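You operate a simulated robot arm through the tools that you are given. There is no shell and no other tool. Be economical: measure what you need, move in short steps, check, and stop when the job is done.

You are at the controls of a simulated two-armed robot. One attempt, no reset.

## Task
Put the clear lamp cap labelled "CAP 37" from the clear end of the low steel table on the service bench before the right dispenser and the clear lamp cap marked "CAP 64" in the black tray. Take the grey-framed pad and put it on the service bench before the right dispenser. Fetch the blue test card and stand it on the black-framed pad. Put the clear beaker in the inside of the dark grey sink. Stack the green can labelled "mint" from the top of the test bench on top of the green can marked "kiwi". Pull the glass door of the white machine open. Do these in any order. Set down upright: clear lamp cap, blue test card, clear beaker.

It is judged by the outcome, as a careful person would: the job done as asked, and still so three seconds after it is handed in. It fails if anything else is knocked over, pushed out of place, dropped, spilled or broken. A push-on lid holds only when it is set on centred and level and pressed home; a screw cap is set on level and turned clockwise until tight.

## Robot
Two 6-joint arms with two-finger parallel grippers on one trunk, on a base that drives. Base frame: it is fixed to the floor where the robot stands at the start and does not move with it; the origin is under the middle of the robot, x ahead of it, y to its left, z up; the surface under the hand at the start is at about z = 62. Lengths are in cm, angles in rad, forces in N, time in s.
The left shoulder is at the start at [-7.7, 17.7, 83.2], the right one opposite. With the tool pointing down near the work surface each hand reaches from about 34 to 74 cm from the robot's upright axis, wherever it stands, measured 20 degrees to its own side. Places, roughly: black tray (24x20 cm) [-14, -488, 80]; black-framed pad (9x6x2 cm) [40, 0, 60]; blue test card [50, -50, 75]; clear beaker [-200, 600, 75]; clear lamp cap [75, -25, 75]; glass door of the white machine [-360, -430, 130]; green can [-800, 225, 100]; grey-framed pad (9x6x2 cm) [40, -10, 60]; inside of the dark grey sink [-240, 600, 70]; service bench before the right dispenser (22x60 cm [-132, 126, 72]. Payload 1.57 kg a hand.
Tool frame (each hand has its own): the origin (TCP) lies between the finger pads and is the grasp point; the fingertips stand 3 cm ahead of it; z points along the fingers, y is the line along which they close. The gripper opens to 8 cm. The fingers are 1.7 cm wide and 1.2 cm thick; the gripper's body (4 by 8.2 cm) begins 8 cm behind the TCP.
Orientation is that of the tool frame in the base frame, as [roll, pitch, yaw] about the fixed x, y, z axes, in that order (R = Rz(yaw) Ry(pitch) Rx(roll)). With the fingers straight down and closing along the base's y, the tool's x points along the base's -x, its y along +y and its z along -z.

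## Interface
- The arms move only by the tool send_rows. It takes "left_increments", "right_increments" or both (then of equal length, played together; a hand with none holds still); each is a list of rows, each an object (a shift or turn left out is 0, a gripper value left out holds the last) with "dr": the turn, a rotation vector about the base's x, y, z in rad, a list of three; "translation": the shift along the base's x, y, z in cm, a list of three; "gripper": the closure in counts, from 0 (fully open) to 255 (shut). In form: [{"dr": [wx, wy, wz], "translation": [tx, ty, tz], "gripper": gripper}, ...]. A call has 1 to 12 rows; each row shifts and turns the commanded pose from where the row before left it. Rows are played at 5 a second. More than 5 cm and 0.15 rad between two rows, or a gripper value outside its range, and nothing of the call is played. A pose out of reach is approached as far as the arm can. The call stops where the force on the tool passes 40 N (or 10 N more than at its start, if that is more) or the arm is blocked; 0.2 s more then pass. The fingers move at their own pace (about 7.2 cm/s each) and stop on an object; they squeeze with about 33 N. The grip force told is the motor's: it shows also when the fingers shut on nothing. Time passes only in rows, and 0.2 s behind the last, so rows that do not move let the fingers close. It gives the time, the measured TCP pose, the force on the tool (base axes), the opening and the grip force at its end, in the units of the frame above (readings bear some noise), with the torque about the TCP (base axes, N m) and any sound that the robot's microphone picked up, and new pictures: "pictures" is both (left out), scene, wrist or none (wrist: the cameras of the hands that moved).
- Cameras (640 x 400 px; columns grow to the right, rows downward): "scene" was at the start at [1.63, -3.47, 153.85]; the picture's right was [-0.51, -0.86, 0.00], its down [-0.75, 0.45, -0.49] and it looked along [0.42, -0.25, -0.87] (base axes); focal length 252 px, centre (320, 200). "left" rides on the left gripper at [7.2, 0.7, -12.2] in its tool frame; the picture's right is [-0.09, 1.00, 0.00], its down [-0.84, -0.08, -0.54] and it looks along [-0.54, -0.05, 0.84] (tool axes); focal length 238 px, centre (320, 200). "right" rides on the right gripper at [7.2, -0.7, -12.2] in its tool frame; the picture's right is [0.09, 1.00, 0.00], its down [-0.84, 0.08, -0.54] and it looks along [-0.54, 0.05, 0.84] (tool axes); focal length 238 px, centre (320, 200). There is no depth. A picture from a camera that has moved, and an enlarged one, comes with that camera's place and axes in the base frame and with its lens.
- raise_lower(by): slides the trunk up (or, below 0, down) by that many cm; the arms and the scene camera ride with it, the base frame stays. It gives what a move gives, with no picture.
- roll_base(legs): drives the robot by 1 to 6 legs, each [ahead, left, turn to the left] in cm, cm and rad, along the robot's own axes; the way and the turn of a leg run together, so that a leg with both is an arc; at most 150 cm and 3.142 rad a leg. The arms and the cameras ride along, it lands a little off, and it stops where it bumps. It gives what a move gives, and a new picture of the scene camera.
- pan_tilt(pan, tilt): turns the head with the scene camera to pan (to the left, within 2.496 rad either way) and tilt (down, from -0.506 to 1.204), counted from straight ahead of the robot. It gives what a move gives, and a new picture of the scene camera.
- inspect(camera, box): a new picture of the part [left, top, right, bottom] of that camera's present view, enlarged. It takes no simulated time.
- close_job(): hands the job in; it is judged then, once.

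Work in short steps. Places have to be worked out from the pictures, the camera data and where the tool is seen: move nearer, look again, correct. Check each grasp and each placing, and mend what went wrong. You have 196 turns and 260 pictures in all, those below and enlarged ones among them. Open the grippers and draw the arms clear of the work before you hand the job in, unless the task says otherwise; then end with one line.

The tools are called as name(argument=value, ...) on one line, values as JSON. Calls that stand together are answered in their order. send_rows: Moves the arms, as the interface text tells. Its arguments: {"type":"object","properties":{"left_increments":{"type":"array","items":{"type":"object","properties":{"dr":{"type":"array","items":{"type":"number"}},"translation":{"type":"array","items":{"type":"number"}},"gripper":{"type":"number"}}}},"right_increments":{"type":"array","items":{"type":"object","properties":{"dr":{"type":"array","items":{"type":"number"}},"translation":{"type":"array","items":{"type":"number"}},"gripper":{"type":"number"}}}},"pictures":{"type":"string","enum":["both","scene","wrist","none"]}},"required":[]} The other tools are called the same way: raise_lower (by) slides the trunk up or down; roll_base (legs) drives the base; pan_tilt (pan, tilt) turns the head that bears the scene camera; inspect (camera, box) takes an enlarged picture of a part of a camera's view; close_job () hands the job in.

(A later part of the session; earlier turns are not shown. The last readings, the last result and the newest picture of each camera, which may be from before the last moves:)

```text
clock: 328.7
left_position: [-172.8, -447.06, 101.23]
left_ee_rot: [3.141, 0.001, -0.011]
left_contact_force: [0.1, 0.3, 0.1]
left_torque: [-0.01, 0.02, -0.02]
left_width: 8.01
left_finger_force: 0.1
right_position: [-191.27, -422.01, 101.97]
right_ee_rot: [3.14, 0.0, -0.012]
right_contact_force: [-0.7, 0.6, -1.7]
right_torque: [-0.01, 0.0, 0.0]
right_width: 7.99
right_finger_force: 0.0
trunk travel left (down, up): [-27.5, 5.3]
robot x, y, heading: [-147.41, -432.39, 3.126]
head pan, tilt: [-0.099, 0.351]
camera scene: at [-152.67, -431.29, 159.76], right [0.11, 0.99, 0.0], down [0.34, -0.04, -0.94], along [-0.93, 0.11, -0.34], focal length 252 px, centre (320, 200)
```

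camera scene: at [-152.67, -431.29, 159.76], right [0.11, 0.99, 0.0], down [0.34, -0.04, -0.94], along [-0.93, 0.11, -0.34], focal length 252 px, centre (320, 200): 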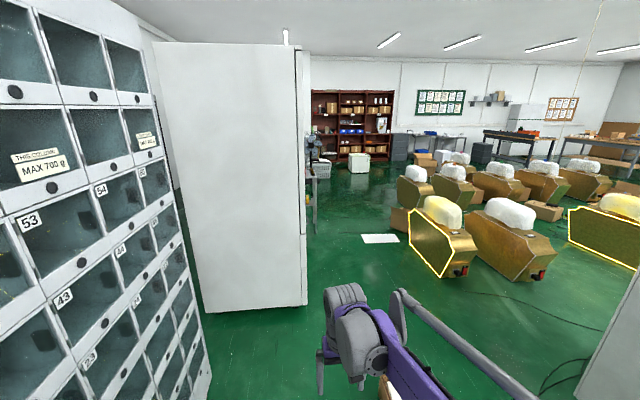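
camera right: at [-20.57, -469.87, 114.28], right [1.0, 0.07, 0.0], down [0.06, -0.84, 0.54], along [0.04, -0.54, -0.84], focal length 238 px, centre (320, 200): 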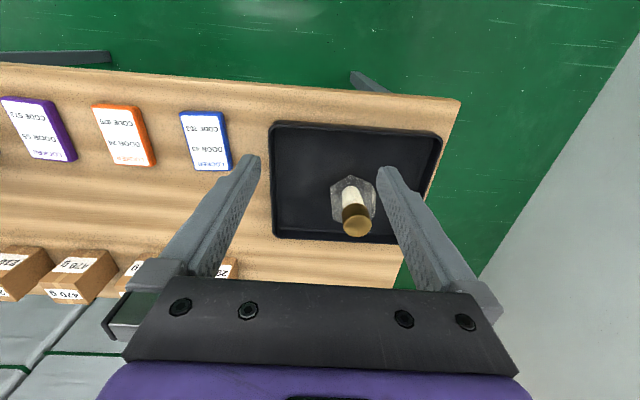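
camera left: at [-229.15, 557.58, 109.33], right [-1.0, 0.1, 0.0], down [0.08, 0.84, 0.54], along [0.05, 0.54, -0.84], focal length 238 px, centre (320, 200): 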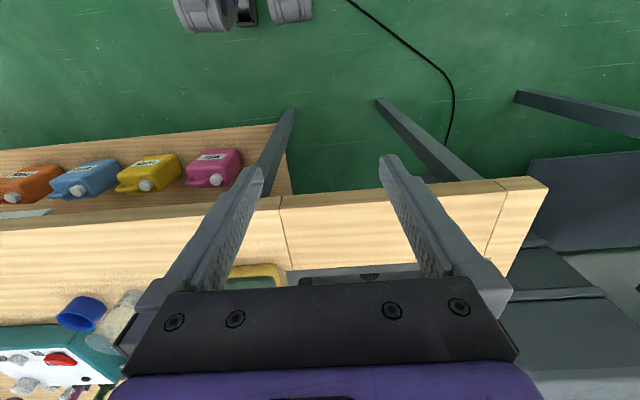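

The machine's front-left corner is at about (-326,-423), with its front facing +y. I tuck the right arm in and thread between the carton and the machine corner to stand in front of it.

send_rows(right_increments=[{"translation": [4.5, 0, 0]}, {"translation": [4.5, 0, 0]}, {"translation": [4.5, 0, 0]}], pictures="none")

roll_base(legs=[[103, 3, 0.012], [60, -59, 0]])

pan_tilt(pan=0.6, tilt=0.3)

```text
clock: 329.5
left_position: [-172.69, -447.03, 101.33]
left_ee_rot: [-3.14, 0.001, -0.013]
left_contact_force: [-0.1, -0.2, -0.9]
left_torque: [0.01, 0.04, -0.01]
left_width: 8.01
left_finger_force: 0.0
right_position: [-177.45, -422.13, 102.13]
right_ee_rot: [-3.141, 0.002, -0.014]
right_contact_force: [0.8, -0.3, 0.0]
right_torque: [-0.01, 0.03, -0.01]
right_width: 7.99
right_finger_force: 0.0
trunk travel left (down, up): [-27.5, 5.3]
robot x, y, heading: [-147.47, -432.24, 3.129]
head pan, tilt: [-0.099, 0.351]
```

```text
clock: 340.0
left_position: [-335.13, -391.01, 101.36]
left_ee_rot: [-3.142, 0.001, -0.004]
left_contact_force: [0.0, 0.6, 0.2]
left_torque: [-0.02, -0.03, 0.0]
left_width: 8.01
left_finger_force: 0.0
right_position: [-340.38, -366.03, 102.15]
right_ee_rot: [-3.142, 0.0, -0.005]
right_contact_force: [-0.4, -0.7, -0.1]
right_torque: [0.02, -0.02, 0.01]
right_width: 8.0
right_finger_force: 0.1
trunk travel left (down, up): [-27.5, 5.3]
robot x, y, heading: [-310.78, -375.93, 3.14]
head pan, tilt: [-0.099, 0.351]
camera scene: at [-315.33, -374.99, 159.76], right [0.1, 0.99, 0.0], down [0.34, -0.04, -0.94], along [-0.93, 0.1, -0.34], focal length 252 px, centre (320, 200)
```

scene: 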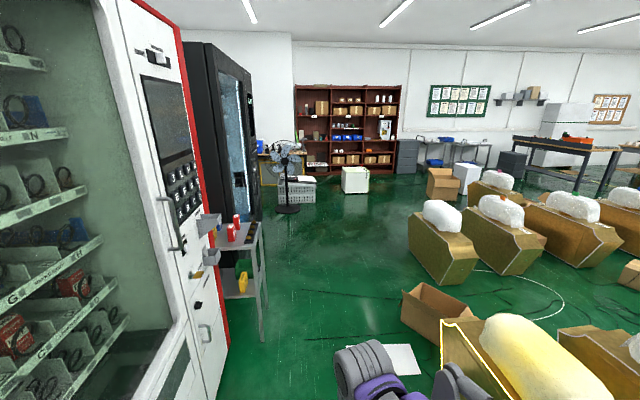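

```text
clock: 341.1
left_position: [-335.23, -390.92, 101.23]
left_ee_rot: [3.141, -0.001, -0.003]
left_contact_force: [0.6, 0.0, 0.2]
left_torque: [0.03, -0.01, 0.02]
left_width: 8.01
left_finger_force: 0.0
right_position: [-340.5, -366.17, 101.99]
right_ee_rot: [3.141, 0.0, -0.003]
right_contact_force: [0.5, -0.6, 0.7]
right_torque: [0.01, 0.0, -0.01]
right_width: 7.99
right_finger_force: 0.0
trunk travel left (down, up): [-27.5, 5.3]
robot x, y, heading: [-309.93, -375.83, 3.141]
head pan, tilt: [0.6, 0.3]
camera scene: at [-313.79, -381.2, 160.23], right [-0.56, 0.83, 0.0], down [0.24, 0.17, -0.96], along [-0.79, -0.54, -0.3], focal length 252 px, centre (320, 200)
```

scene: 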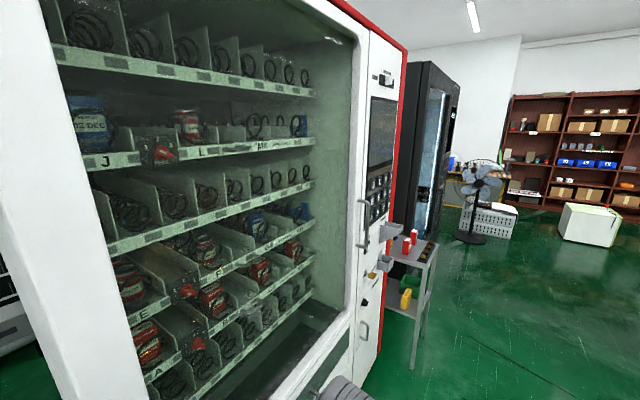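

The door hinges on the left (east). Its bar handle on the right edge is at about (-402,-420), z 107–131. I drive to stand just west of the door's swing, in front of the handle, and face the machine.

roll_base(legs=[[40, -24, 0], [68, -2, 0], [0, 0, 1.571]])

pan_tilt(pan=0.1, tilt=0.5)

```text
clock: 351.1
left_position: [-402.83, -374.29, 101.23]
left_ee_rot: [3.141, 0.001, 1.583]
left_contact_force: [0.3, -0.5, -0.2]
left_torque: [-0.02, -0.01, 0.04]
left_width: 8.0
left_finger_force: 0.1
right_position: [-427.66, -379.64, 102.01]
right_ee_rot: [3.14, -0.002, 1.582]
right_contact_force: [-0.1, 0.9, -0.7]
right_torque: [-0.02, -0.02, -0.04]
right_width: 8.01
right_finger_force: 0.0
trunk travel left (down, up): [-27.5, 5.3]
robot x, y, heading: [-418.47, -349.85, -1.562]
head pan, tilt: [0.6, 0.3]
camera scene: at [-412.85, -353.2, 160.23], right [-0.82, -0.57, 0.0], down [-0.17, 0.24, -0.96], along [0.55, -0.78, -0.3], focal length 252 px, centre (320, 200)
```

scene: 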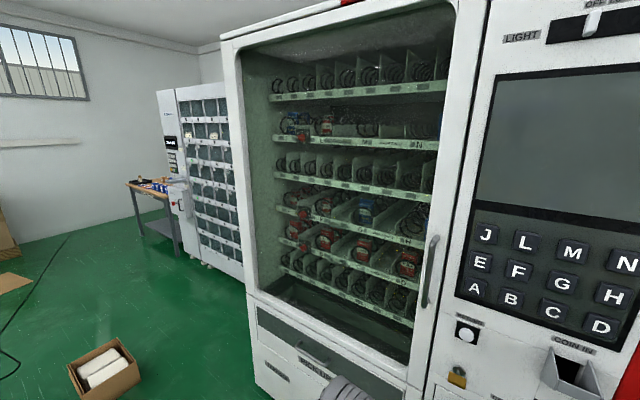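

```text
clock: 352.0
left_position: [-402.78, -374.32, 101.24]
left_ee_rot: [3.142, 0.0, 1.58]
left_contact_force: [0.3, 0.8, 0.5]
left_torque: [0.01, 0.01, -0.02]
left_width: 8.01
left_finger_force: 0.0
right_position: [-427.59, -379.8, 102.1]
right_ee_rot: [3.141, -0.001, 1.582]
right_contact_force: [0.5, 0.3, -0.1]
right_torque: [0.01, -0.01, 0.03]
right_width: 8.0
right_finger_force: 0.1
trunk travel left (down, up): [-27.5, 5.3]
robot x, y, heading: [-417.74, -349.32, -1.561]
head pan, tilt: [0.099, 0.499]
camera scene: at [-417.2, -354.6, 158.39], right [-0.99, -0.11, 0.0], down [-0.05, 0.48, -0.88], along [0.1, -0.87, -0.48], focal length 252 px, centre (320, 200)
```

scene: 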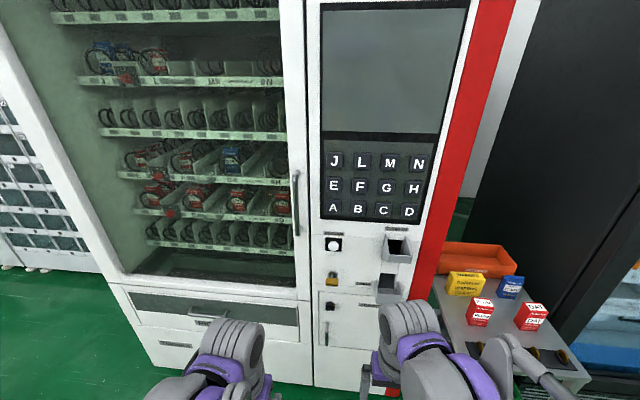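

The handle is triangulated at x≈-402, y≈-421.5, z 108–130. I raise the left hand and pitch it so the fingers point at the door.

send_rows(left_increments=[{"translation": [0, -2, 1.6], "dr": [-0.1428, 0, 0]}, {"translation": [0, -2, 1.6], "dr": [-0.1428, 0, 0]}, {"translation": [0, -2, 1.6], "dr": [-0.1428, 0, 0]}, {"translation": [0, -2, 1.6], "dr": [-0.1428, 0, 0]}, {"translation": [0, -2, 1.6], "dr": [-0.1428, 0, 0]}, {"translation": [0, -2, 1.6], "dr": [-0.1428, 0, 0]}, {"translation": [0, -2, 1.6], "dr": [-0.1428, 0, 0]}, {"translation": [0, -2, 1.6], "dr": [-0.1428, 0, 0]}, {"translation": [0, -1.5, 1.6], "dr": [-0.1428, 0, 0]}, {"translation": [0, 0, 1.6], "dr": [-0.1428, 0, 0]}, {"translation": [0.4, 0, 1.6], "dr": [-0.1428, 0, 0]}], pictures="both")

```text
clock: 354.4
left_position: [-402.0, -391.91, 117.91]
left_ee_rot: [-2.765, 1.481, 1.973]
left_contact_force: [0.1, -0.9, 0.0]
left_torque: [0.02, -0.02, 0.0]
left_width: 7.99
left_finger_force: 0.1
left hand out of reach, approached as far as the arm can: row 11
right_position: [-427.69, -379.77, 102.09]
right_ee_rot: [-3.141, 0.0, 1.582]
right_contact_force: [0.2, 1.5, -0.1]
right_torque: [-0.01, 0.02, 0.01]
right_width: 8.02
right_finger_force: 0.0
trunk travel left (down, up): [-27.5, 5.3]
robot x, y, heading: [-418.4, -349.32, -1.564]
head pan, tilt: [0.099, 0.499]
camera scene: at [-417.2, -354.62, 158.39], right [-0.99, -0.11, 0.0], down [-0.05, 0.48, -0.88], along [0.1, -0.87, -0.48], focal length 252 px, centre (320, 200)
camera left: at [-401.9, -379.25, 111.54], right [1.0, 0.02, 0.06], down [-0.06, 0.47, 0.88], along [-0.01, -0.88, 0.47], focal length 238 px, centre (320, 200)
```

scene: 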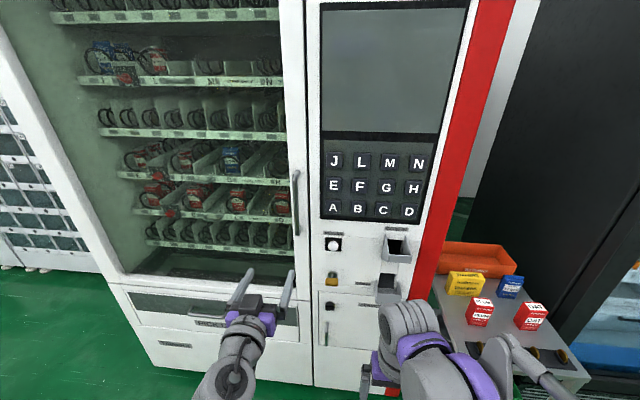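
left: 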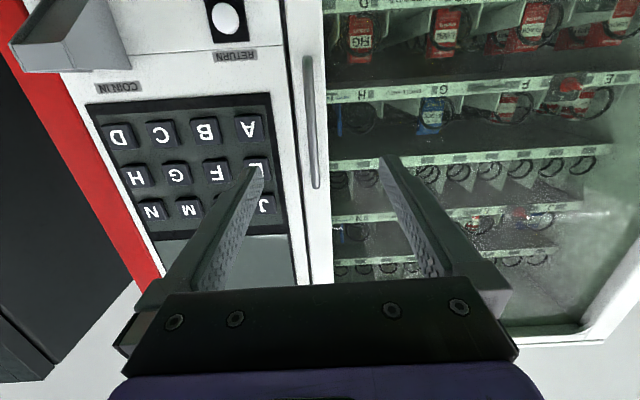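

The handle bar lies between the fingers at x≈-402.9. I advance most of the way.

send_rows(left_increments=[{"translation": [-0.8, -4, 0]}, {"translation": [0, -4.5, 0]}, {"translation": [0, -4.5, 0]}, {"translation": [0, -4.5, 0]}, {"translation": [0, -3.5, 0]}, {}], pictures="both")

```text
clock: 355.8
left_position: [-402.95, -412.83, 117.82]
left_ee_rot: [-3.035, 1.491, 1.699]
left_contact_force: [0.0, -0.1, 0.4]
left_torque: [0.0, -0.01, 0.0]
left_width: 8.03
left_finger_force: 0.0
right_position: [-427.52, -379.74, 102.06]
right_ee_rot: [-3.141, 0.001, 1.582]
right_contact_force: [-0.3, -0.6, 0.0]
right_torque: [-0.05, 0.0, 0.0]
right_width: 8.02
right_finger_force: 0.0
trunk travel left (down, up): [-27.5, 5.3]
robot x, y, heading: [-418.61, -349.42, -1.563]
head pan, tilt: [0.099, 0.499]
camera scene: at [-417.2, -354.52, 158.39], right [-0.99, -0.11, 0.0], down [-0.05, 0.48, -0.88], along [0.1, -0.87, -0.48], focal length 252 px, centre (320, 200)
camera left: at [-402.61, -400.22, 111.63], right [1.0, 0.02, 0.08], down [-0.08, 0.47, 0.88], along [-0.03, -0.88, 0.47], focal length 238 px, centre (320, 200)
```

scene: 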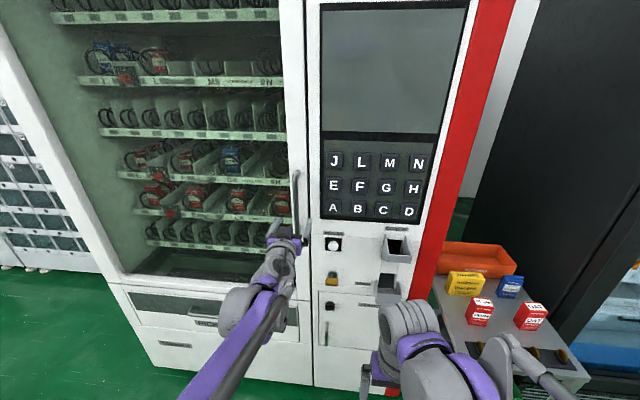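
left: 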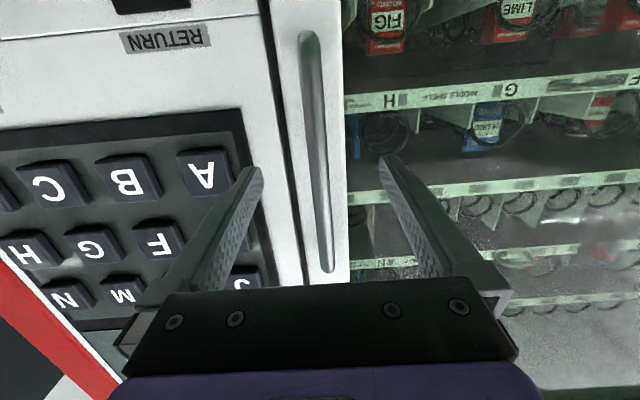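

send_rows(left_increments=[{"translation": [0, -2, 0]}, {"translation": [0, -2, 0]}, {"translation": [0, -1.5, 0]}, {}], pictures="wrist")

```text
clock: 356.8
left_position: [-402.95, -418.33, 117.89]
left_ee_rot: [-3.038, 1.491, 1.695]
left_contact_force: [-0.2, -0.2, -1.3]
left_torque: [0.02, -0.01, 0.01]
left_width: 8.0
left_finger_force: 0.0
right_position: [-427.6, -379.66, 102.04]
right_ee_rot: [-3.141, -0.001, 1.581]
right_contact_force: [0.9, -0.7, 0.5]
right_torque: [-0.01, 0.01, 0.02]
right_width: 8.03
right_finger_force: 0.0
trunk travel left (down, up): [-27.5, 5.3]
robot x, y, heading: [-417.65, -349.57, -1.562]
head pan, tilt: [0.099, 0.499]
camera left: at [-402.56, -405.68, 111.59], right [1.0, 0.02, 0.08], down [-0.08, 0.47, 0.88], along [-0.03, -0.88, 0.47], focal length 238 px, centre (320, 200)
```

left: 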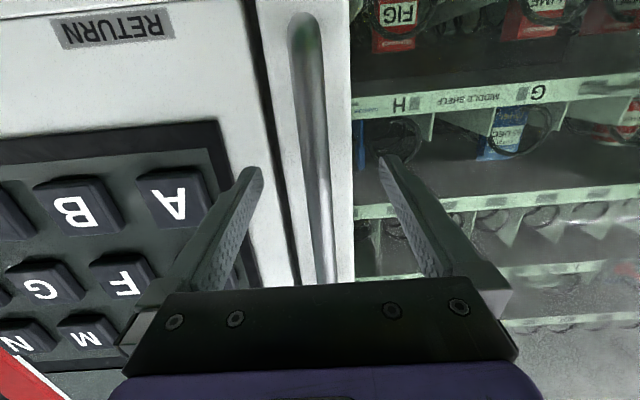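

The bar is at y≈-421, so I advance a bit more, checking for contact, and then close.

send_rows(left_increments=[{"translation": [0, -0.7, 0]}, {"translation": [0, -0.6, 0]}, {"translation": [0, -0.4, 0]}, {}], pictures="none")

send_rows(left_increments=[{"gripper": 255}, {"gripper": 255}, {"gripper": 255}, {"gripper": 255}, {"gripper": 255}], pictures="wrist")

```text
clock: 357.8
left_position: [-402.89, -419.7, 117.99]
left_ee_rot: [-3.05, 1.49, 1.681]
left_contact_force: [0.6, 24.9, -14.8]
left_torque: [0.37, -0.69, -1.11]
left_width: 7.96
left_finger_force: 0.0
right_position: [-427.54, -379.57, 102.1]
right_ee_rot: [3.141, 0.003, 1.581]
right_contact_force: [-0.1, -0.7, -0.9]
right_torque: [-0.01, 0.01, 0.0]
right_width: 8.01
right_finger_force: 0.2
trunk travel left (down, up): [-27.5, 5.3]
robot x, y, heading: [-417.87, -349.68, -1.563]
head pan, tilt: [0.099, 0.499]
```

```text
clock: 359.0
left_position: [-402.96, -419.77, 118.27]
left_ee_rot: [-3.055, 1.496, 1.681]
left_contact_force: [-6.1, 2.8, 25.0]
left_torque: [0.04, -0.23, 0.1]
left_width: 1.57
left_finger_force: 31.7
right_position: [-427.66, -379.55, 102.16]
right_ee_rot: [3.14, 0.005, 1.579]
right_contact_force: [-0.2, 0.0, -0.4]
right_torque: [-0.01, -0.02, 0.01]
right_width: 8.01
right_finger_force: 0.2
trunk travel left (down, up): [-27.5, 5.3]
robot x, y, heading: [-418.57, -349.8, -1.556]
head pan, tilt: [0.099, 0.499]
camera left: at [-402.63, -407.24, 111.87], right [1.0, 0.02, 0.09], down [-0.08, 0.48, 0.88], along [-0.02, -0.88, 0.48], focal length 238 px, centre (320, 200)
```

left: 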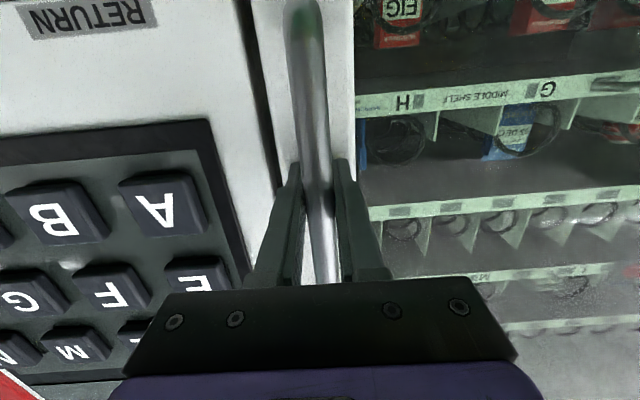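

The bar is gripped (1.57 cm). I begin pulling along the door's arc (radius ≈ 71 about the hinge), turning the hand with it.

send_rows(left_increments=[{"translation": [0.03, 1.8, 0]}, {"translation": [0.06, 1.75, 0], "dr": [0, 0, -0.05]}, {"translation": [0.27, 3.54, 0], "dr": [0, 0, -0.05]}, {"translation": [0.44, 3.52, 0], "dr": [0, 0, -0.05]}, {"translation": [0.62, 3.49, 0], "dr": [0, 0, -0.05]}], pictures="both")

```text
clock: 360.2
left_position: [-402.82, -416.25, 118.07]
left_ee_rot: [-3.036, 1.495, 1.658]
left_contact_force: [10.2, -3.5, 28.8]
left_torque: [0.74, -0.33, -0.13]
left_width: 1.55
left_finger_force: 30.9
left hand out of reach, approached as far as the arm can: row 3, 4, 5
right_position: [-427.5, -379.65, 102.09]
right_ee_rot: [-3.139, 0.001, 1.58]
right_contact_force: [0.8, 0.2, 0.3]
right_torque: [0.01, -0.02, -0.02]
right_width: 8.02
right_finger_force: 0.0
trunk travel left (down, up): [-27.5, 5.3]
robot x, y, heading: [-418.25, -349.61, -1.562]
head pan, tilt: [0.099, 0.499]
camera scene: at [-417.09, -354.34, 158.41], right [-0.99, -0.11, 0.0], down [-0.05, 0.47, -0.88], along [0.1, -0.87, -0.48], focal length 252 px, centre (320, 200)
camera left: at [-401.88, -403.75, 111.73], right [1.0, -0.03, 0.08], down [-0.06, 0.48, 0.88], along [-0.06, -0.88, 0.47], focal length 238 px, centre (320, 200)
```

scene: 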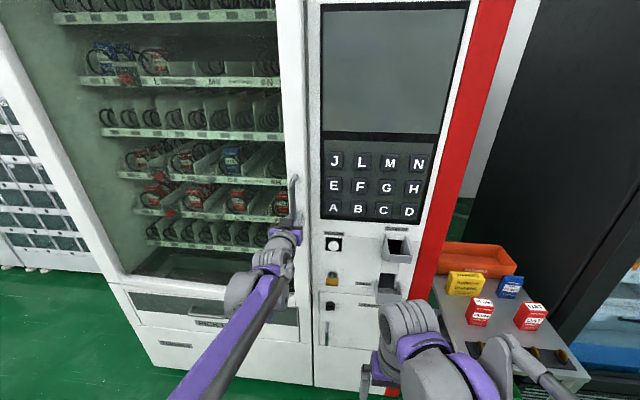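
left: 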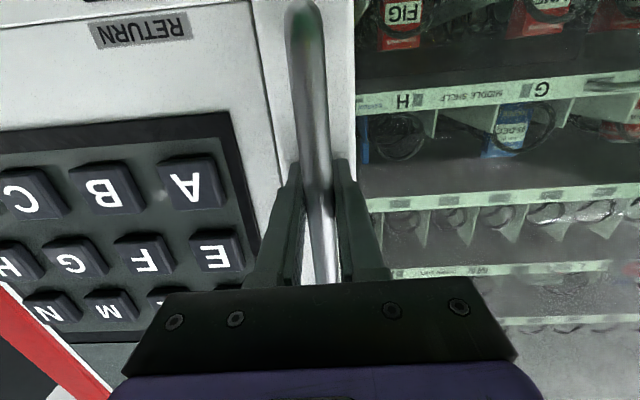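

The door moves, but turning the wrist reached its limit. I go on pulling by translation, letting the hand tip down a little around the pinch axis.

send_rows(left_increments=[{"translation": [0.1, 1.5, 0], "dr": [0.08, 0, 0]}, {"translation": [0.15, 2, 0], "dr": [0.08, 0, 0]}, {"translation": [0.25, 2.5, 0], "dr": [0.08, 0, 0]}, {"translation": [0.35, 2.5, 0], "dr": [0.08, 0, 0]}], pictures="scene")

```text
clock: 361.2
left_position: [-401.82, -408.98, 117.87]
left_ee_rot: [-2.717, 1.181, 1.962]
left_contact_force: [-1.3, 2.1, -18.9]
left_torque: [-0.82, -0.59, 0.09]
left_width: 1.88
left_finger_force: 32.6
left hand out of reach, approached as far as the arm can: row 1, 2
right_position: [-427.59, -379.75, 102.03]
right_ee_rot: [3.141, 0.001, 1.581]
right_contact_force: [0.3, -0.2, -0.5]
right_torque: [0.0, -0.02, 0.0]
right_width: 8.02
right_finger_force: 0.1
trunk travel left (down, up): [-27.5, 5.3]
robot x, y, heading: [-418.01, -349.45, -1.562]
head pan, tilt: [0.099, 0.499]
camera scene: at [-417.17, -354.62, 158.36], right [-0.99, -0.11, 0.0], down [-0.05, 0.48, -0.88], along [0.1, -0.87, -0.48], focal length 252 px, centre (320, 200)
```

scene: 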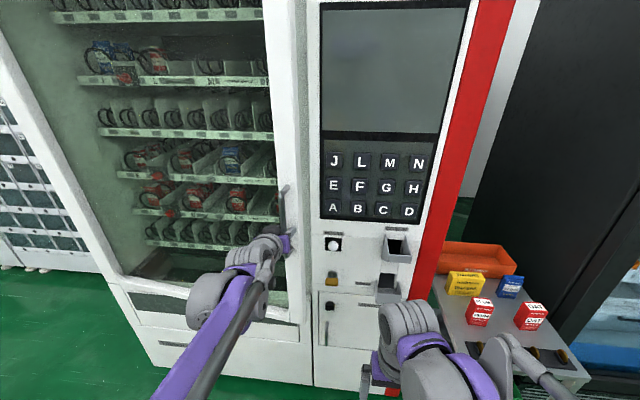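

send_rows(left_increments=[{"translation": [0.6, 3.3, 0]}, {"translation": [0.79, 3.46, 0]}, {"translation": [0.96, 3.42, 0], "dr": [0.05, 0, 0]}, {"translation": [1.13, 3.36, 0], "dr": [0.05, 0, 0]}], pictures="both")

```text
clock: 362.2
left_position: [-398.29, -395.27, 118.08]
left_ee_rot: [-2.88, 1.104, 1.81]
left_contact_force: [8.4, 0.3, -9.8]
left_torque: [-0.84, -0.61, 0.0]
left_width: 1.83
left_finger_force: 32.4
right_position: [-427.29, -379.56, 102.19]
right_ee_rot: [-3.138, 0.003, 1.581]
right_contact_force: [0.8, -0.2, 0.2]
right_torque: [-0.06, -0.01, 0.02]
right_width: 8.03
right_finger_force: 0.1
trunk travel left (down, up): [-27.5, 5.3]
robot x, y, heading: [-418.08, -349.16, -1.557]
head pan, tilt: [0.099, 0.499]
camera scene: at [-416.91, -354.41, 158.39], right [-0.99, -0.11, 0.0], down [-0.05, 0.47, -0.88], along [0.1, -0.87, -0.48], focal length 252 px, centre (320, 200)
camera left: at [-397.75, -381.3, 116.68], right [1.0, -0.03, -0.03], down [0.04, 0.12, 0.99], along [-0.03, -0.99, 0.12], focal length 238 px, centre (320, 200)
```

scene: 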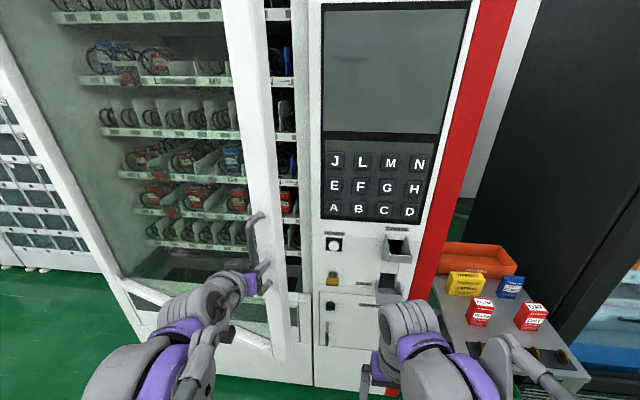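
left: 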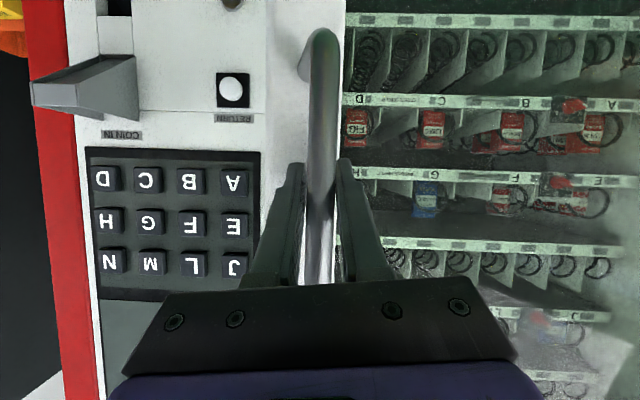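

send_rows(left_increments=[{"translation": [1.25, 3.17, 0], "dr": [0.05, 0, 0]}, {"translation": [1.46, 3.23, 0], "dr": [0.05, 0, 0]}, {"translation": [1.62, 3.16, 0], "dr": [0.05, 0, 0]}, {"translation": [1.78, 3.07, 0], "dr": [0.05, 0, 0]}], pictures="scene")

```text
clock: 363.2
left_position: [-392.72, -382.5, 118.06]
left_ee_rot: [-2.959, 0.908, 1.74]
left_contact_force: [-12.5, 9.9, -15.3]
left_torque: [-0.66, -0.99, 0.21]
left_width: 1.83
left_finger_force: 32.9
right_position: [-427.62, -379.51, 102.14]
right_ee_rot: [-3.141, 0.001, 1.581]
right_contact_force: [0.3, 0.8, -0.3]
right_torque: [0.0, -0.01, -0.02]
right_width: 7.99
right_finger_force: 0.0
trunk travel left (down, up): [-27.5, 5.3]
robot x, y, heading: [-418.01, -349.6, -1.558]
head pan, tilt: [0.099, 0.499]
camera scene: at [-417.29, -354.32, 158.38], right [-0.99, -0.11, 0.0], down [-0.05, 0.47, -0.88], along [0.1, -0.87, -0.48], focal length 252 px, centre (320, 200)
```

scene: 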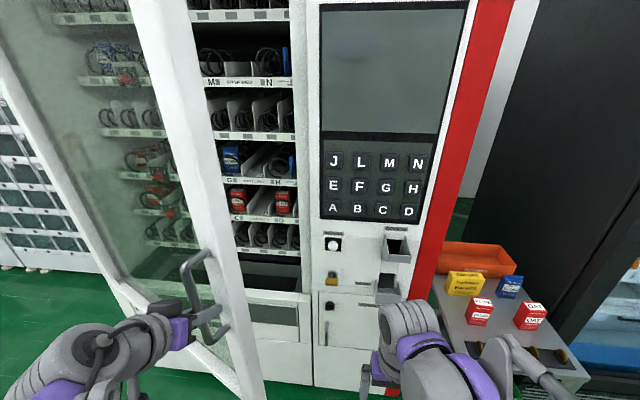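

send_rows(left_increments=[{"translation": [1.93, 2.98, 0], "dr": [0.05, 0, 0]}, {"translation": [2.08, 2.88, 0], "dr": [0.05, 0, 0]}, {"translation": [2.22, 2.77, 0], "dr": [0.05, 0, 0]}, {"translation": [2.36, 2.65, 0], "dr": [0.05, 0, 0]}], pictures="scene")

```text
clock: 363.7
left_position: [-389.95, -378.08, 118.12]
left_ee_rot: [-2.972, 0.833, 1.723]
left_contact_force: [-15.8, 10.3, 3.6]
left_torque: [-0.34, -0.73, 0.12]
left_width: 1.86
left_finger_force: 32.9
right_position: [-427.78, -379.49, 102.07]
right_ee_rot: [3.141, 0.003, 1.583]
right_contact_force: [0.0, -0.6, 0.1]
right_torque: [-0.02, 0.01, 0.03]
right_width: 7.99
right_finger_force: 0.1
trunk travel left (down, up): [-27.5, 5.3]
robot x, y, heading: [-418.25, -349.84, -1.56]
head pan, tilt: [0.099, 0.499]
stopped in row 2 (left hand): the force on the tool passed its limit at 48 N (the readings are from after the stop); the commanded pose is now the measured one
camera scene: at [-417.4, -354.23, 158.43], right [-0.99, -0.11, 0.0], down [-0.05, 0.47, -0.88], along [0.1, -0.87, -0.48], focal length 252 px, centre (320, 200)
```

scene: 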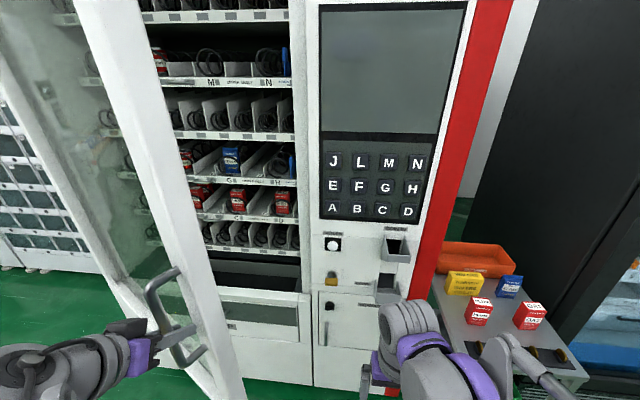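

The door is about 36° open. The plan now: release the handle with the left hand and tuck it to the left. Then I put the right hand inside the gap to push the door wider.

send_rows(left_increments=[{"gripper": 0}, {"gripper": 0}, {"translation": [0, 2.2, 2]}, {"translation": [0, 2.2, 2]}, {"translation": [0, 2.2, 2], "dr": [0.1, 0, 0]}, {"translation": [2, 2.2, 0], "dr": [0.1, 0, 0]}, {"translation": [2, 2, 0], "dr": [0.1, 0, 0]}, {"translation": [2, 2, 0], "dr": [0.1, 0, 0]}], right_increments=[{"gripper": 255}, {}, {"translation": [0, -3, 0]}, {"translation": [0, -3, 0]}, {"translation": [0, -4, 0]}, {"translation": [0, -4, 0]}, {"translation": [2, -4, 0]}, {"translation": [3, -3, 0]}], pictures="both")

```text
clock: 365.0
left_position: [-394.36, -373.27, 123.24]
left_ee_rot: [-2.96, 0.738, 1.556]
left_contact_force: [-0.1, -0.2, -0.1]
left_torque: [0.01, 0.0, 0.01]
left_width: 8.0
left_finger_force: 0.0
right_position: [-427.66, -389.62, 101.96]
right_ee_rot: [-3.142, 0.0, 1.58]
right_contact_force: [-0.5, -0.4, 0.0]
right_torque: [-0.02, 0.0, 0.01]
right_width: 0.01
right_finger_force: 21.8
trunk travel left (down, up): [-27.5, 5.3]
robot x, y, heading: [-418.47, -349.39, -1.561]
head pan, tilt: [0.099, 0.499]
stopped in row 6 (left hand): the arm was blocked; the commanded pose is now the measured one
camera scene: at [-417.26, -354.72, 158.39], right [-0.99, -0.11, 0.0], down [-0.05, 0.48, -0.88], along [0.1, -0.87, -0.48], focal length 252 px, centre (320, 200)
camera right: at [-428.3, -382.52, 114.3], right [0.99, 0.1, 0.0], down [0.09, -0.84, 0.54], along [0.06, -0.54, -0.84], focal length 238 px, centre (320, 200)
camera left: at [-391.36, -360.12, 127.14], right [0.98, -0.2, -0.07], down [0.02, -0.25, 0.97], along [-0.21, -0.95, -0.24], focal length 238 px, centre (320, 200)
```

scene: 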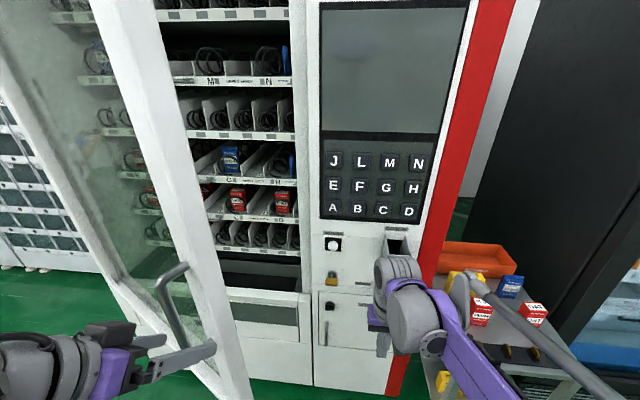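
right: 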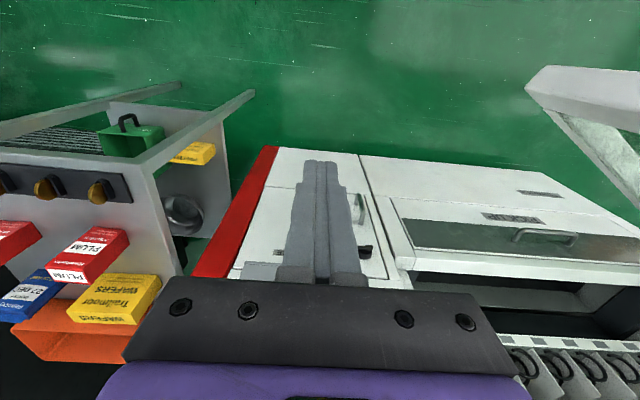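
left: 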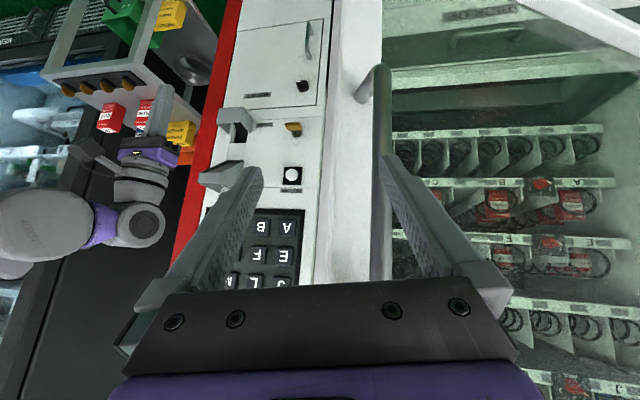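

The fingers look clear of the bar already, and the block seems to be the arm folding near its limit. I try smaller moves outward and up.

send_rows(left_increments=[{"translation": [0, 1, 2]}, {"translation": [2, 0, 2]}, {"translation": [3, 0, 1]}, {"translation": [3, 0, 0]}], pictures="both")

```text
clock: 365.7
left_position: [-397.55, -372.8, 126.78]
left_ee_rot: [-2.917, 0.74, 1.377]
left_contact_force: [1.0, -0.7, -0.2]
left_torque: [-0.01, 0.0, 0.02]
left_width: 7.99
left_finger_force: 0.0
right_position: [-427.51, -389.72, 102.06]
right_ee_rot: [3.141, 0.0, 1.58]
right_contact_force: [0.6, 0.0, -0.4]
right_torque: [0.0, 0.01, -0.01]
right_width: 0.0
right_finger_force: 21.6
trunk travel left (down, up): [-27.5, 5.3]
robot x, y, heading: [-418.24, -349.43, -1.564]
head pan, tilt: [0.099, 0.499]
stopped in row 3 (left hand): the arm was blocked; the commanded pose is now the measured one
camera scene: at [-417.14, -354.67, 158.39], right [-0.99, -0.11, 0.0], down [-0.05, 0.48, -0.88], along [0.1, -0.87, -0.48], focal length 252 px, centre (320, 200)
camera left: at [-391.75, -360.68, 130.44], right [0.91, -0.4, -0.1], down [0.0, -0.25, 0.97], along [-0.41, -0.88, -0.23], focal length 238 px, centre (320, 200)
```

scene: 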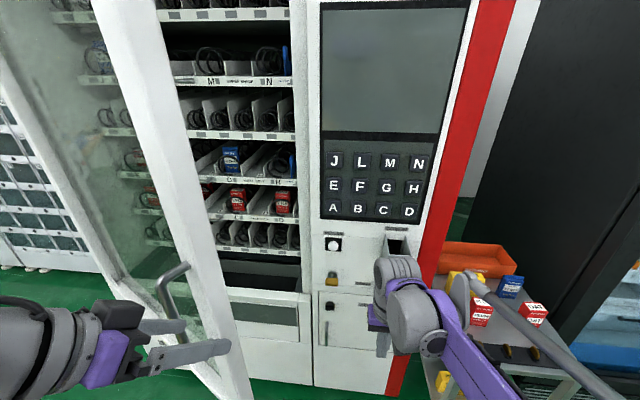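
left: 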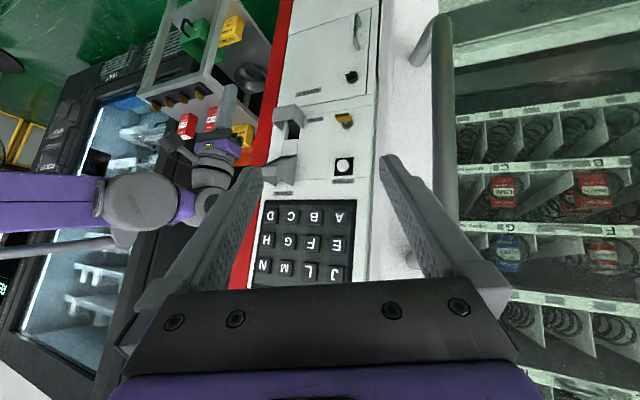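

The left wrist is at a limit in this folded pose. I bring it back to the vertical neutral pose it came from.

send_rows(left_increments=[{"translation": [-0.5, 0, 0], "dr": [0.13, 0, 0]}, {"translation": [-0.5, 0, 0], "dr": [0.13, 0, 0]}, {"translation": [-0.5, 0, -1], "dr": [0.13, 0, 0]}, {"translation": [-0.5, 0, -1], "dr": [0.13, 0, 0]}, {"translation": [-0.5, 0, -1], "dr": [0.13, 0, 0]}], pictures="scene")

```text
clock: 366.9
left_position: [-400.24, -372.93, 123.74]
left_ee_rot: [-2.803, 0.096, 1.427]
left_contact_force: [0.1, 0.3, 0.7]
left_torque: [0.0, 0.0, 0.01]
left_width: 8.02
left_finger_force: 0.1
right_position: [-427.58, -389.66, 102.1]
right_ee_rot: [3.141, 0.001, 1.581]
right_contact_force: [0.6, 0.0, 0.2]
right_torque: [0.04, 0.02, -0.01]
right_width: 0.01
right_finger_force: 21.3
trunk travel left (down, up): [-27.5, 5.3]
robot x, y, heading: [-418.2, -349.31, -1.558]
head pan, tilt: [0.099, 0.499]
camera scene: at [-417.23, -354.67, 158.39], right [-0.99, -0.11, 0.0], down [-0.05, 0.48, -0.88], along [0.1, -0.87, -0.48], focal length 252 px, centre (320, 200)
```

scene: 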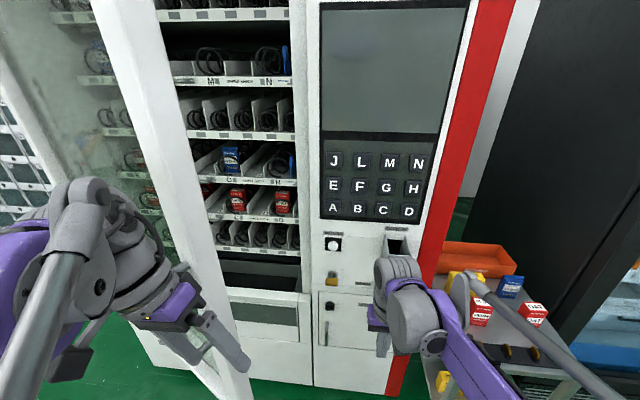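

send_rows(left_increments=[{"translation": [0, 0, -2], "dr": [0.015, -0.117, 0.047]}, {"translation": [0, 0, -2], "dr": [0.015, -0.117, 0.047]}, {"translation": [0, 0, -2], "dr": [0.015, -0.117, 0.047]}, {"translation": [2, 2, -2]}, {"translation": [3, 3, -2]}, {"translation": [3, 3, 0]}, {"translation": [3, 3, 0]}], pictures="scene")

```text
clock: 368.5
left_position: [-391.09, -363.61, 115.03]
left_ee_rot: [-2.897, 0.097, 1.28]
left_contact_force: [-0.2, -0.3, 0.8]
left_torque: [0.01, -0.01, 0.0]
left_width: 8.01
left_finger_force: 0.1
left hand out of reach, approached as far as the arm can: row 2, 3
right_position: [-427.66, -389.61, 102.23]
right_ee_rot: [3.14, -0.001, 1.58]
right_contact_force: [0.8, 0.6, 0.6]
right_torque: [-0.02, -0.03, 0.0]
right_width: 0.01
right_finger_force: 21.1
trunk travel left (down, up): [-27.5, 5.3]
robot x, y, heading: [-418.0, -349.94, -1.559]
head pan, tilt: [0.099, 0.499]
stopped in row 7 (left hand): the arm was blocked; the commanded pose is now the measured one
camera scene: at [-417.25, -354.58, 158.39], right [-0.99, -0.11, 0.0], down [-0.05, 0.48, -0.88], along [0.1, -0.87, -0.48], focal length 252 px, centre (320, 200)
```

scene: 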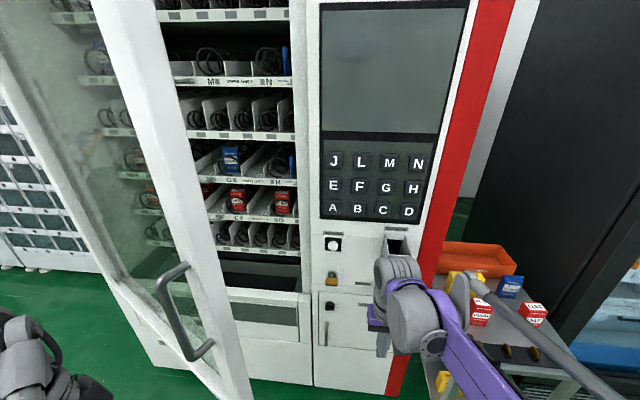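

The left hand is out of the door's sweep. I extend the right hand forward into the gap beside the door's inner edge.

send_rows(right_increments=[{"translation": [1, -3, 0]}, {"translation": [2, -3, 0]}, {"translation": [3, -3, 0]}, {"translation": [4, -1, 0]}, {"translation": [4, 0, 0]}], pictures="both")

```text
clock: 369.7
left_position: [-390.95, -363.49, 115.11]
left_ee_rot: [-2.897, 0.097, 1.281]
left_contact_force: [0.7, 0.0, -0.3]
left_torque: [0.0, 0.03, 0.0]
left_width: 7.98
left_finger_force: 0.1
right_position: [-413.59, -399.65, 102.1]
right_ee_rot: [3.141, 0.0, 1.58]
right_contact_force: [-0.6, -0.3, -1.1]
right_torque: [0.02, 0.04, 0.01]
right_width: 0.0
right_finger_force: 21.1
trunk travel left (down, up): [-27.5, 5.3]
robot x, y, heading: [-418.63, -349.22, -1.561]
head pan, tilt: [0.099, 0.499]
camera scene: at [-417.15, -354.6, 158.39], right [-0.99, -0.11, 0.0], down [-0.05, 0.48, -0.88], along [0.1, -0.87, -0.48], focal length 252 px, centre (320, 200)
camera right: at [-414.19, -392.49, 114.28], right [0.99, 0.1, 0.0], down [0.09, -0.84, 0.54], along [0.05, -0.54, -0.84], focal length 238 px, centre (320, 200)
```

scene: 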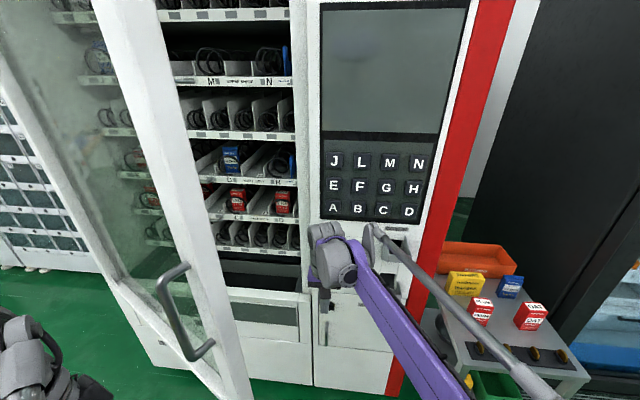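
right: 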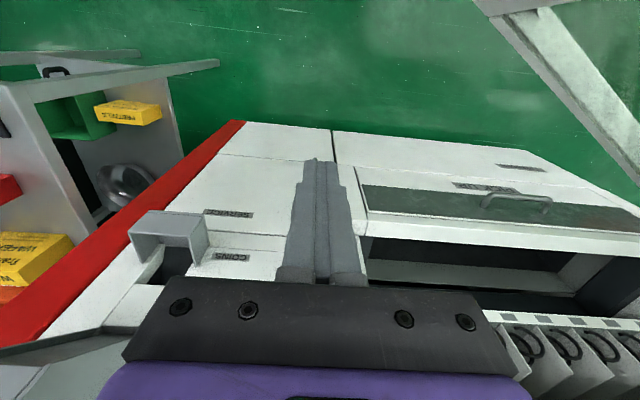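

send_rows(right_increments=[{"translation": [4.5, 0, 0]}, {"translation": [4.5, 0, 0]}, {"translation": [4.5, 0, 0]}, {"translation": [4.5, 0, 0]}, {"translation": [4.5, 0, 0]}, {"translation": [2, 2, 0]}, {"translation": [2, 2.5, 0]}, {"translation": [2, 2.5, 0]}], pictures="both")

```text
clock: 371.5
left_position: [-391.1, -363.54, 115.16]
left_ee_rot: [-2.898, 0.098, 1.282]
left_contact_force: [0.2, 0.3, -0.7]
left_torque: [0.01, 0.0, 0.02]
left_width: 8.0
left_finger_force: 0.1
right_position: [-385.46, -392.19, 101.86]
right_ee_rot: [-3.141, 0.0, 1.578]
right_contact_force: [0.4, -0.2, -0.1]
right_torque: [-0.02, -0.01, 0.01]
right_width: 0.01
right_finger_force: 21.4
right hand out of reach, approached as far as the arm can: row 5
trunk travel left (down, up): [-27.5, 5.3]
robot x, y, heading: [-418.18, -349.35, -1.563]
head pan, tilt: [0.099, 0.499]
camera scene: at [-417.24, -354.54, 158.39], right [-0.99, -0.11, 0.0], down [-0.05, 0.48, -0.88], along [0.1, -0.87, -0.48], focal length 252 px, centre (320, 200)
camera right: at [-386.09, -384.91, 114.11], right [0.99, 0.1, 0.0], down [0.08, -0.84, 0.54], along [0.06, -0.54, -0.84], focal length 238 px, centre (320, 200)
```

scene: 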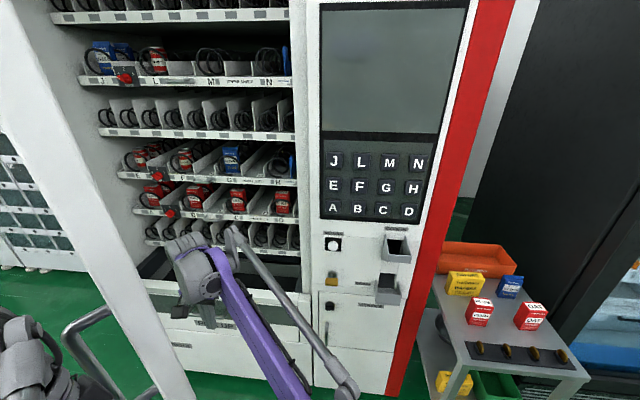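
right: 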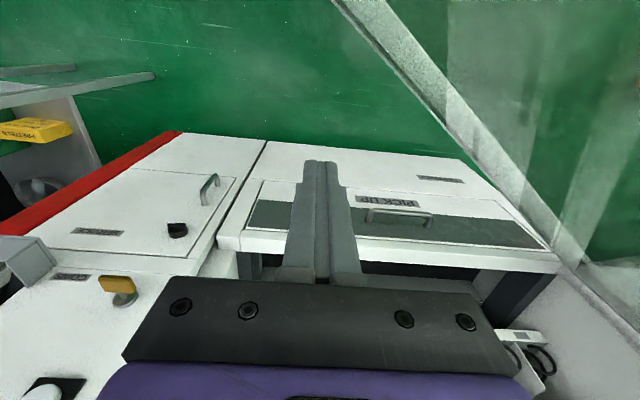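

The door is near 35°, pushed from inside by the right arm. I now turn the base left in steps, so the right hand sweeps it further open.

roll_base(legs=[[0, 0, 0.3]])

```text
clock: 372.9
left_position: [-388.03, -354.92, 115.17]
left_ee_rot: [-2.897, 0.099, 1.581]
left_contact_force: [0.2, 0.0, 0.7]
left_torque: [-0.01, -0.02, -0.04]
left_width: 8.01
left_finger_force: 0.1
right_position: [-374.22, -380.43, 101.99]
right_ee_rot: [3.141, -0.001, 1.882]
right_contact_force: [0.2, 0.3, 0.5]
right_torque: [-0.02, 0.05, 0.0]
right_width: 0.0
right_finger_force: 21.1
trunk travel left (down, up): [-27.5, 5.3]
robot x, y, heading: [-418.51, -349.38, -1.261]
head pan, tilt: [0.099, 0.499]
camera scene: at [-415.82, -354.07, 158.39], right [-0.92, -0.4, 0.0], down [-0.19, 0.44, -0.88], along [0.35, -0.81, -0.48], focal length 252 px, centre (320, 200)
```

scene: 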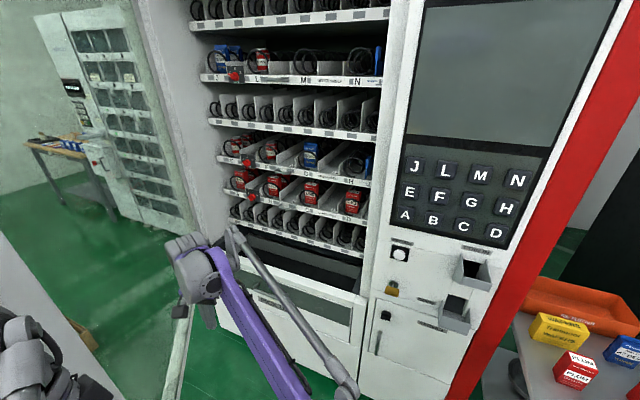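

roll_base(legs=[[0, 0, 0.35]])

```text
clock: 374.4
left_position: [-388.21, -344.26, 115.08]
left_ee_rot: [-2.898, 0.098, 1.932]
left_contact_force: [-0.8, -0.6, -0.2]
left_torque: [0.03, 0.01, -0.01]
left_width: 7.97
left_finger_force: 0.1
right_position: [-366.3, -363.46, 101.92]
right_ee_rot: [3.141, 0.0, 2.231]
right_contact_force: [0.6, 0.8, 0.8]
right_torque: [-0.01, 0.0, 0.0]
right_width: 0.0
right_finger_force: 21.4
trunk travel left (down, up): [-27.5, 5.3]
robot x, y, heading: [-418.77, -349.67, -0.905]
head pan, tilt: [0.099, 0.499]
camera scene: at [-414.46, -353.02, 158.39], right [-0.72, -0.69, 0.0], down [-0.33, 0.35, -0.88], along [0.61, -0.64, -0.48], focal length 252 px, centre (320, 200)
```

scene: 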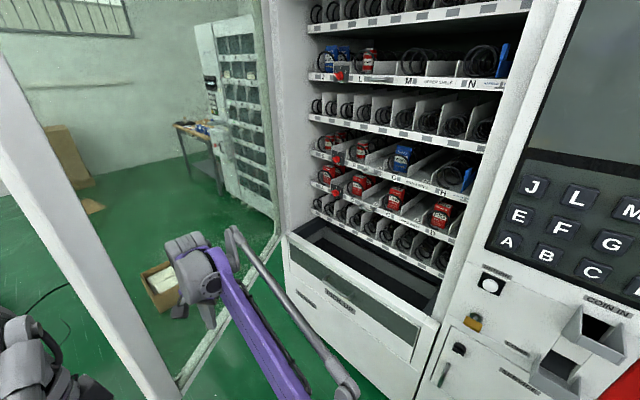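

The door is at roughly 60–65°. I move the base ~18 cm in world +x to push it further.

roll_base(legs=[[11.1, 14.1, 0]])

```text
clock: 376.3
left_position: [-370.22, -344.09, 115.08]
left_ee_rot: [-2.897, 0.098, 1.933]
left_contact_force: [0.7, -0.2, -0.1]
left_torque: [0.0, 0.01, 0.0]
left_width: 8.01
left_finger_force: 0.1
right_position: [-348.42, -363.42, 101.91]
right_ee_rot: [-3.141, 0.0, 2.234]
right_contact_force: [0.9, -1.1, -0.8]
right_torque: [0.01, 0.02, 0.0]
right_width: 0.01
right_finger_force: 21.6
trunk travel left (down, up): [-27.5, 5.3]
robot x, y, heading: [-400.14, -349.34, -0.904]
head pan, tilt: [0.099, 0.499]
camera scene: at [-396.63, -353.03, 158.39], right [-0.72, -0.69, 0.0], down [-0.33, 0.35, -0.88], along [0.61, -0.63, -0.48], focal length 252 px, centre (320, 200)
```

scene: 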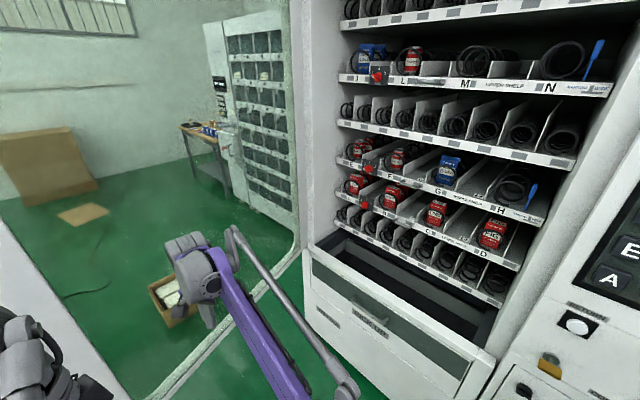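

About 76° now. One more small push.

roll_base(legs=[[6, 7.6, 0]])

```text
clock: 377.6
left_position: [-360.81, -344.13, 115.22]
left_ee_rot: [-2.898, 0.098, 1.934]
left_contact_force: [0.1, 0.2, 1.0]
left_torque: [0.03, 0.0, -0.02]
left_width: 8.0
left_finger_force: 0.1
right_position: [-338.77, -363.56, 101.85]
right_ee_rot: [3.141, 0.0, 2.235]
right_contact_force: [0.8, 0.1, 0.3]
right_torque: [0.0, 0.06, 0.02]
right_width: 0.01
right_finger_force: 21.2
trunk travel left (down, up): [-27.5, 5.3]
robot x, y, heading: [-391.02, -349.79, -0.908]
head pan, tilt: [0.099, 0.499]
camera scene: at [-387.04, -353.04, 158.39], right [-0.72, -0.69, 0.0], down [-0.33, 0.35, -0.88], along [0.61, -0.63, -0.48], focal length 252 px, centre (320, 200)
```

scene: 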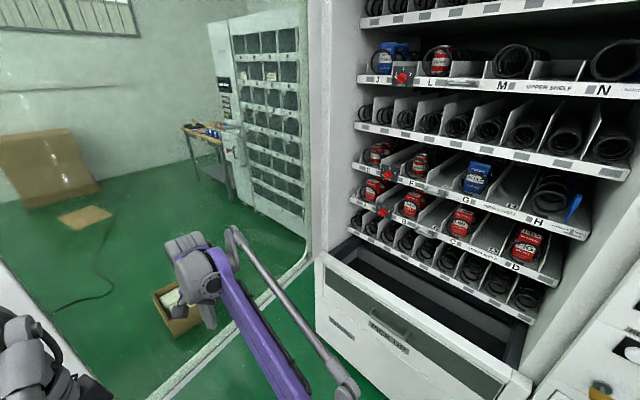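

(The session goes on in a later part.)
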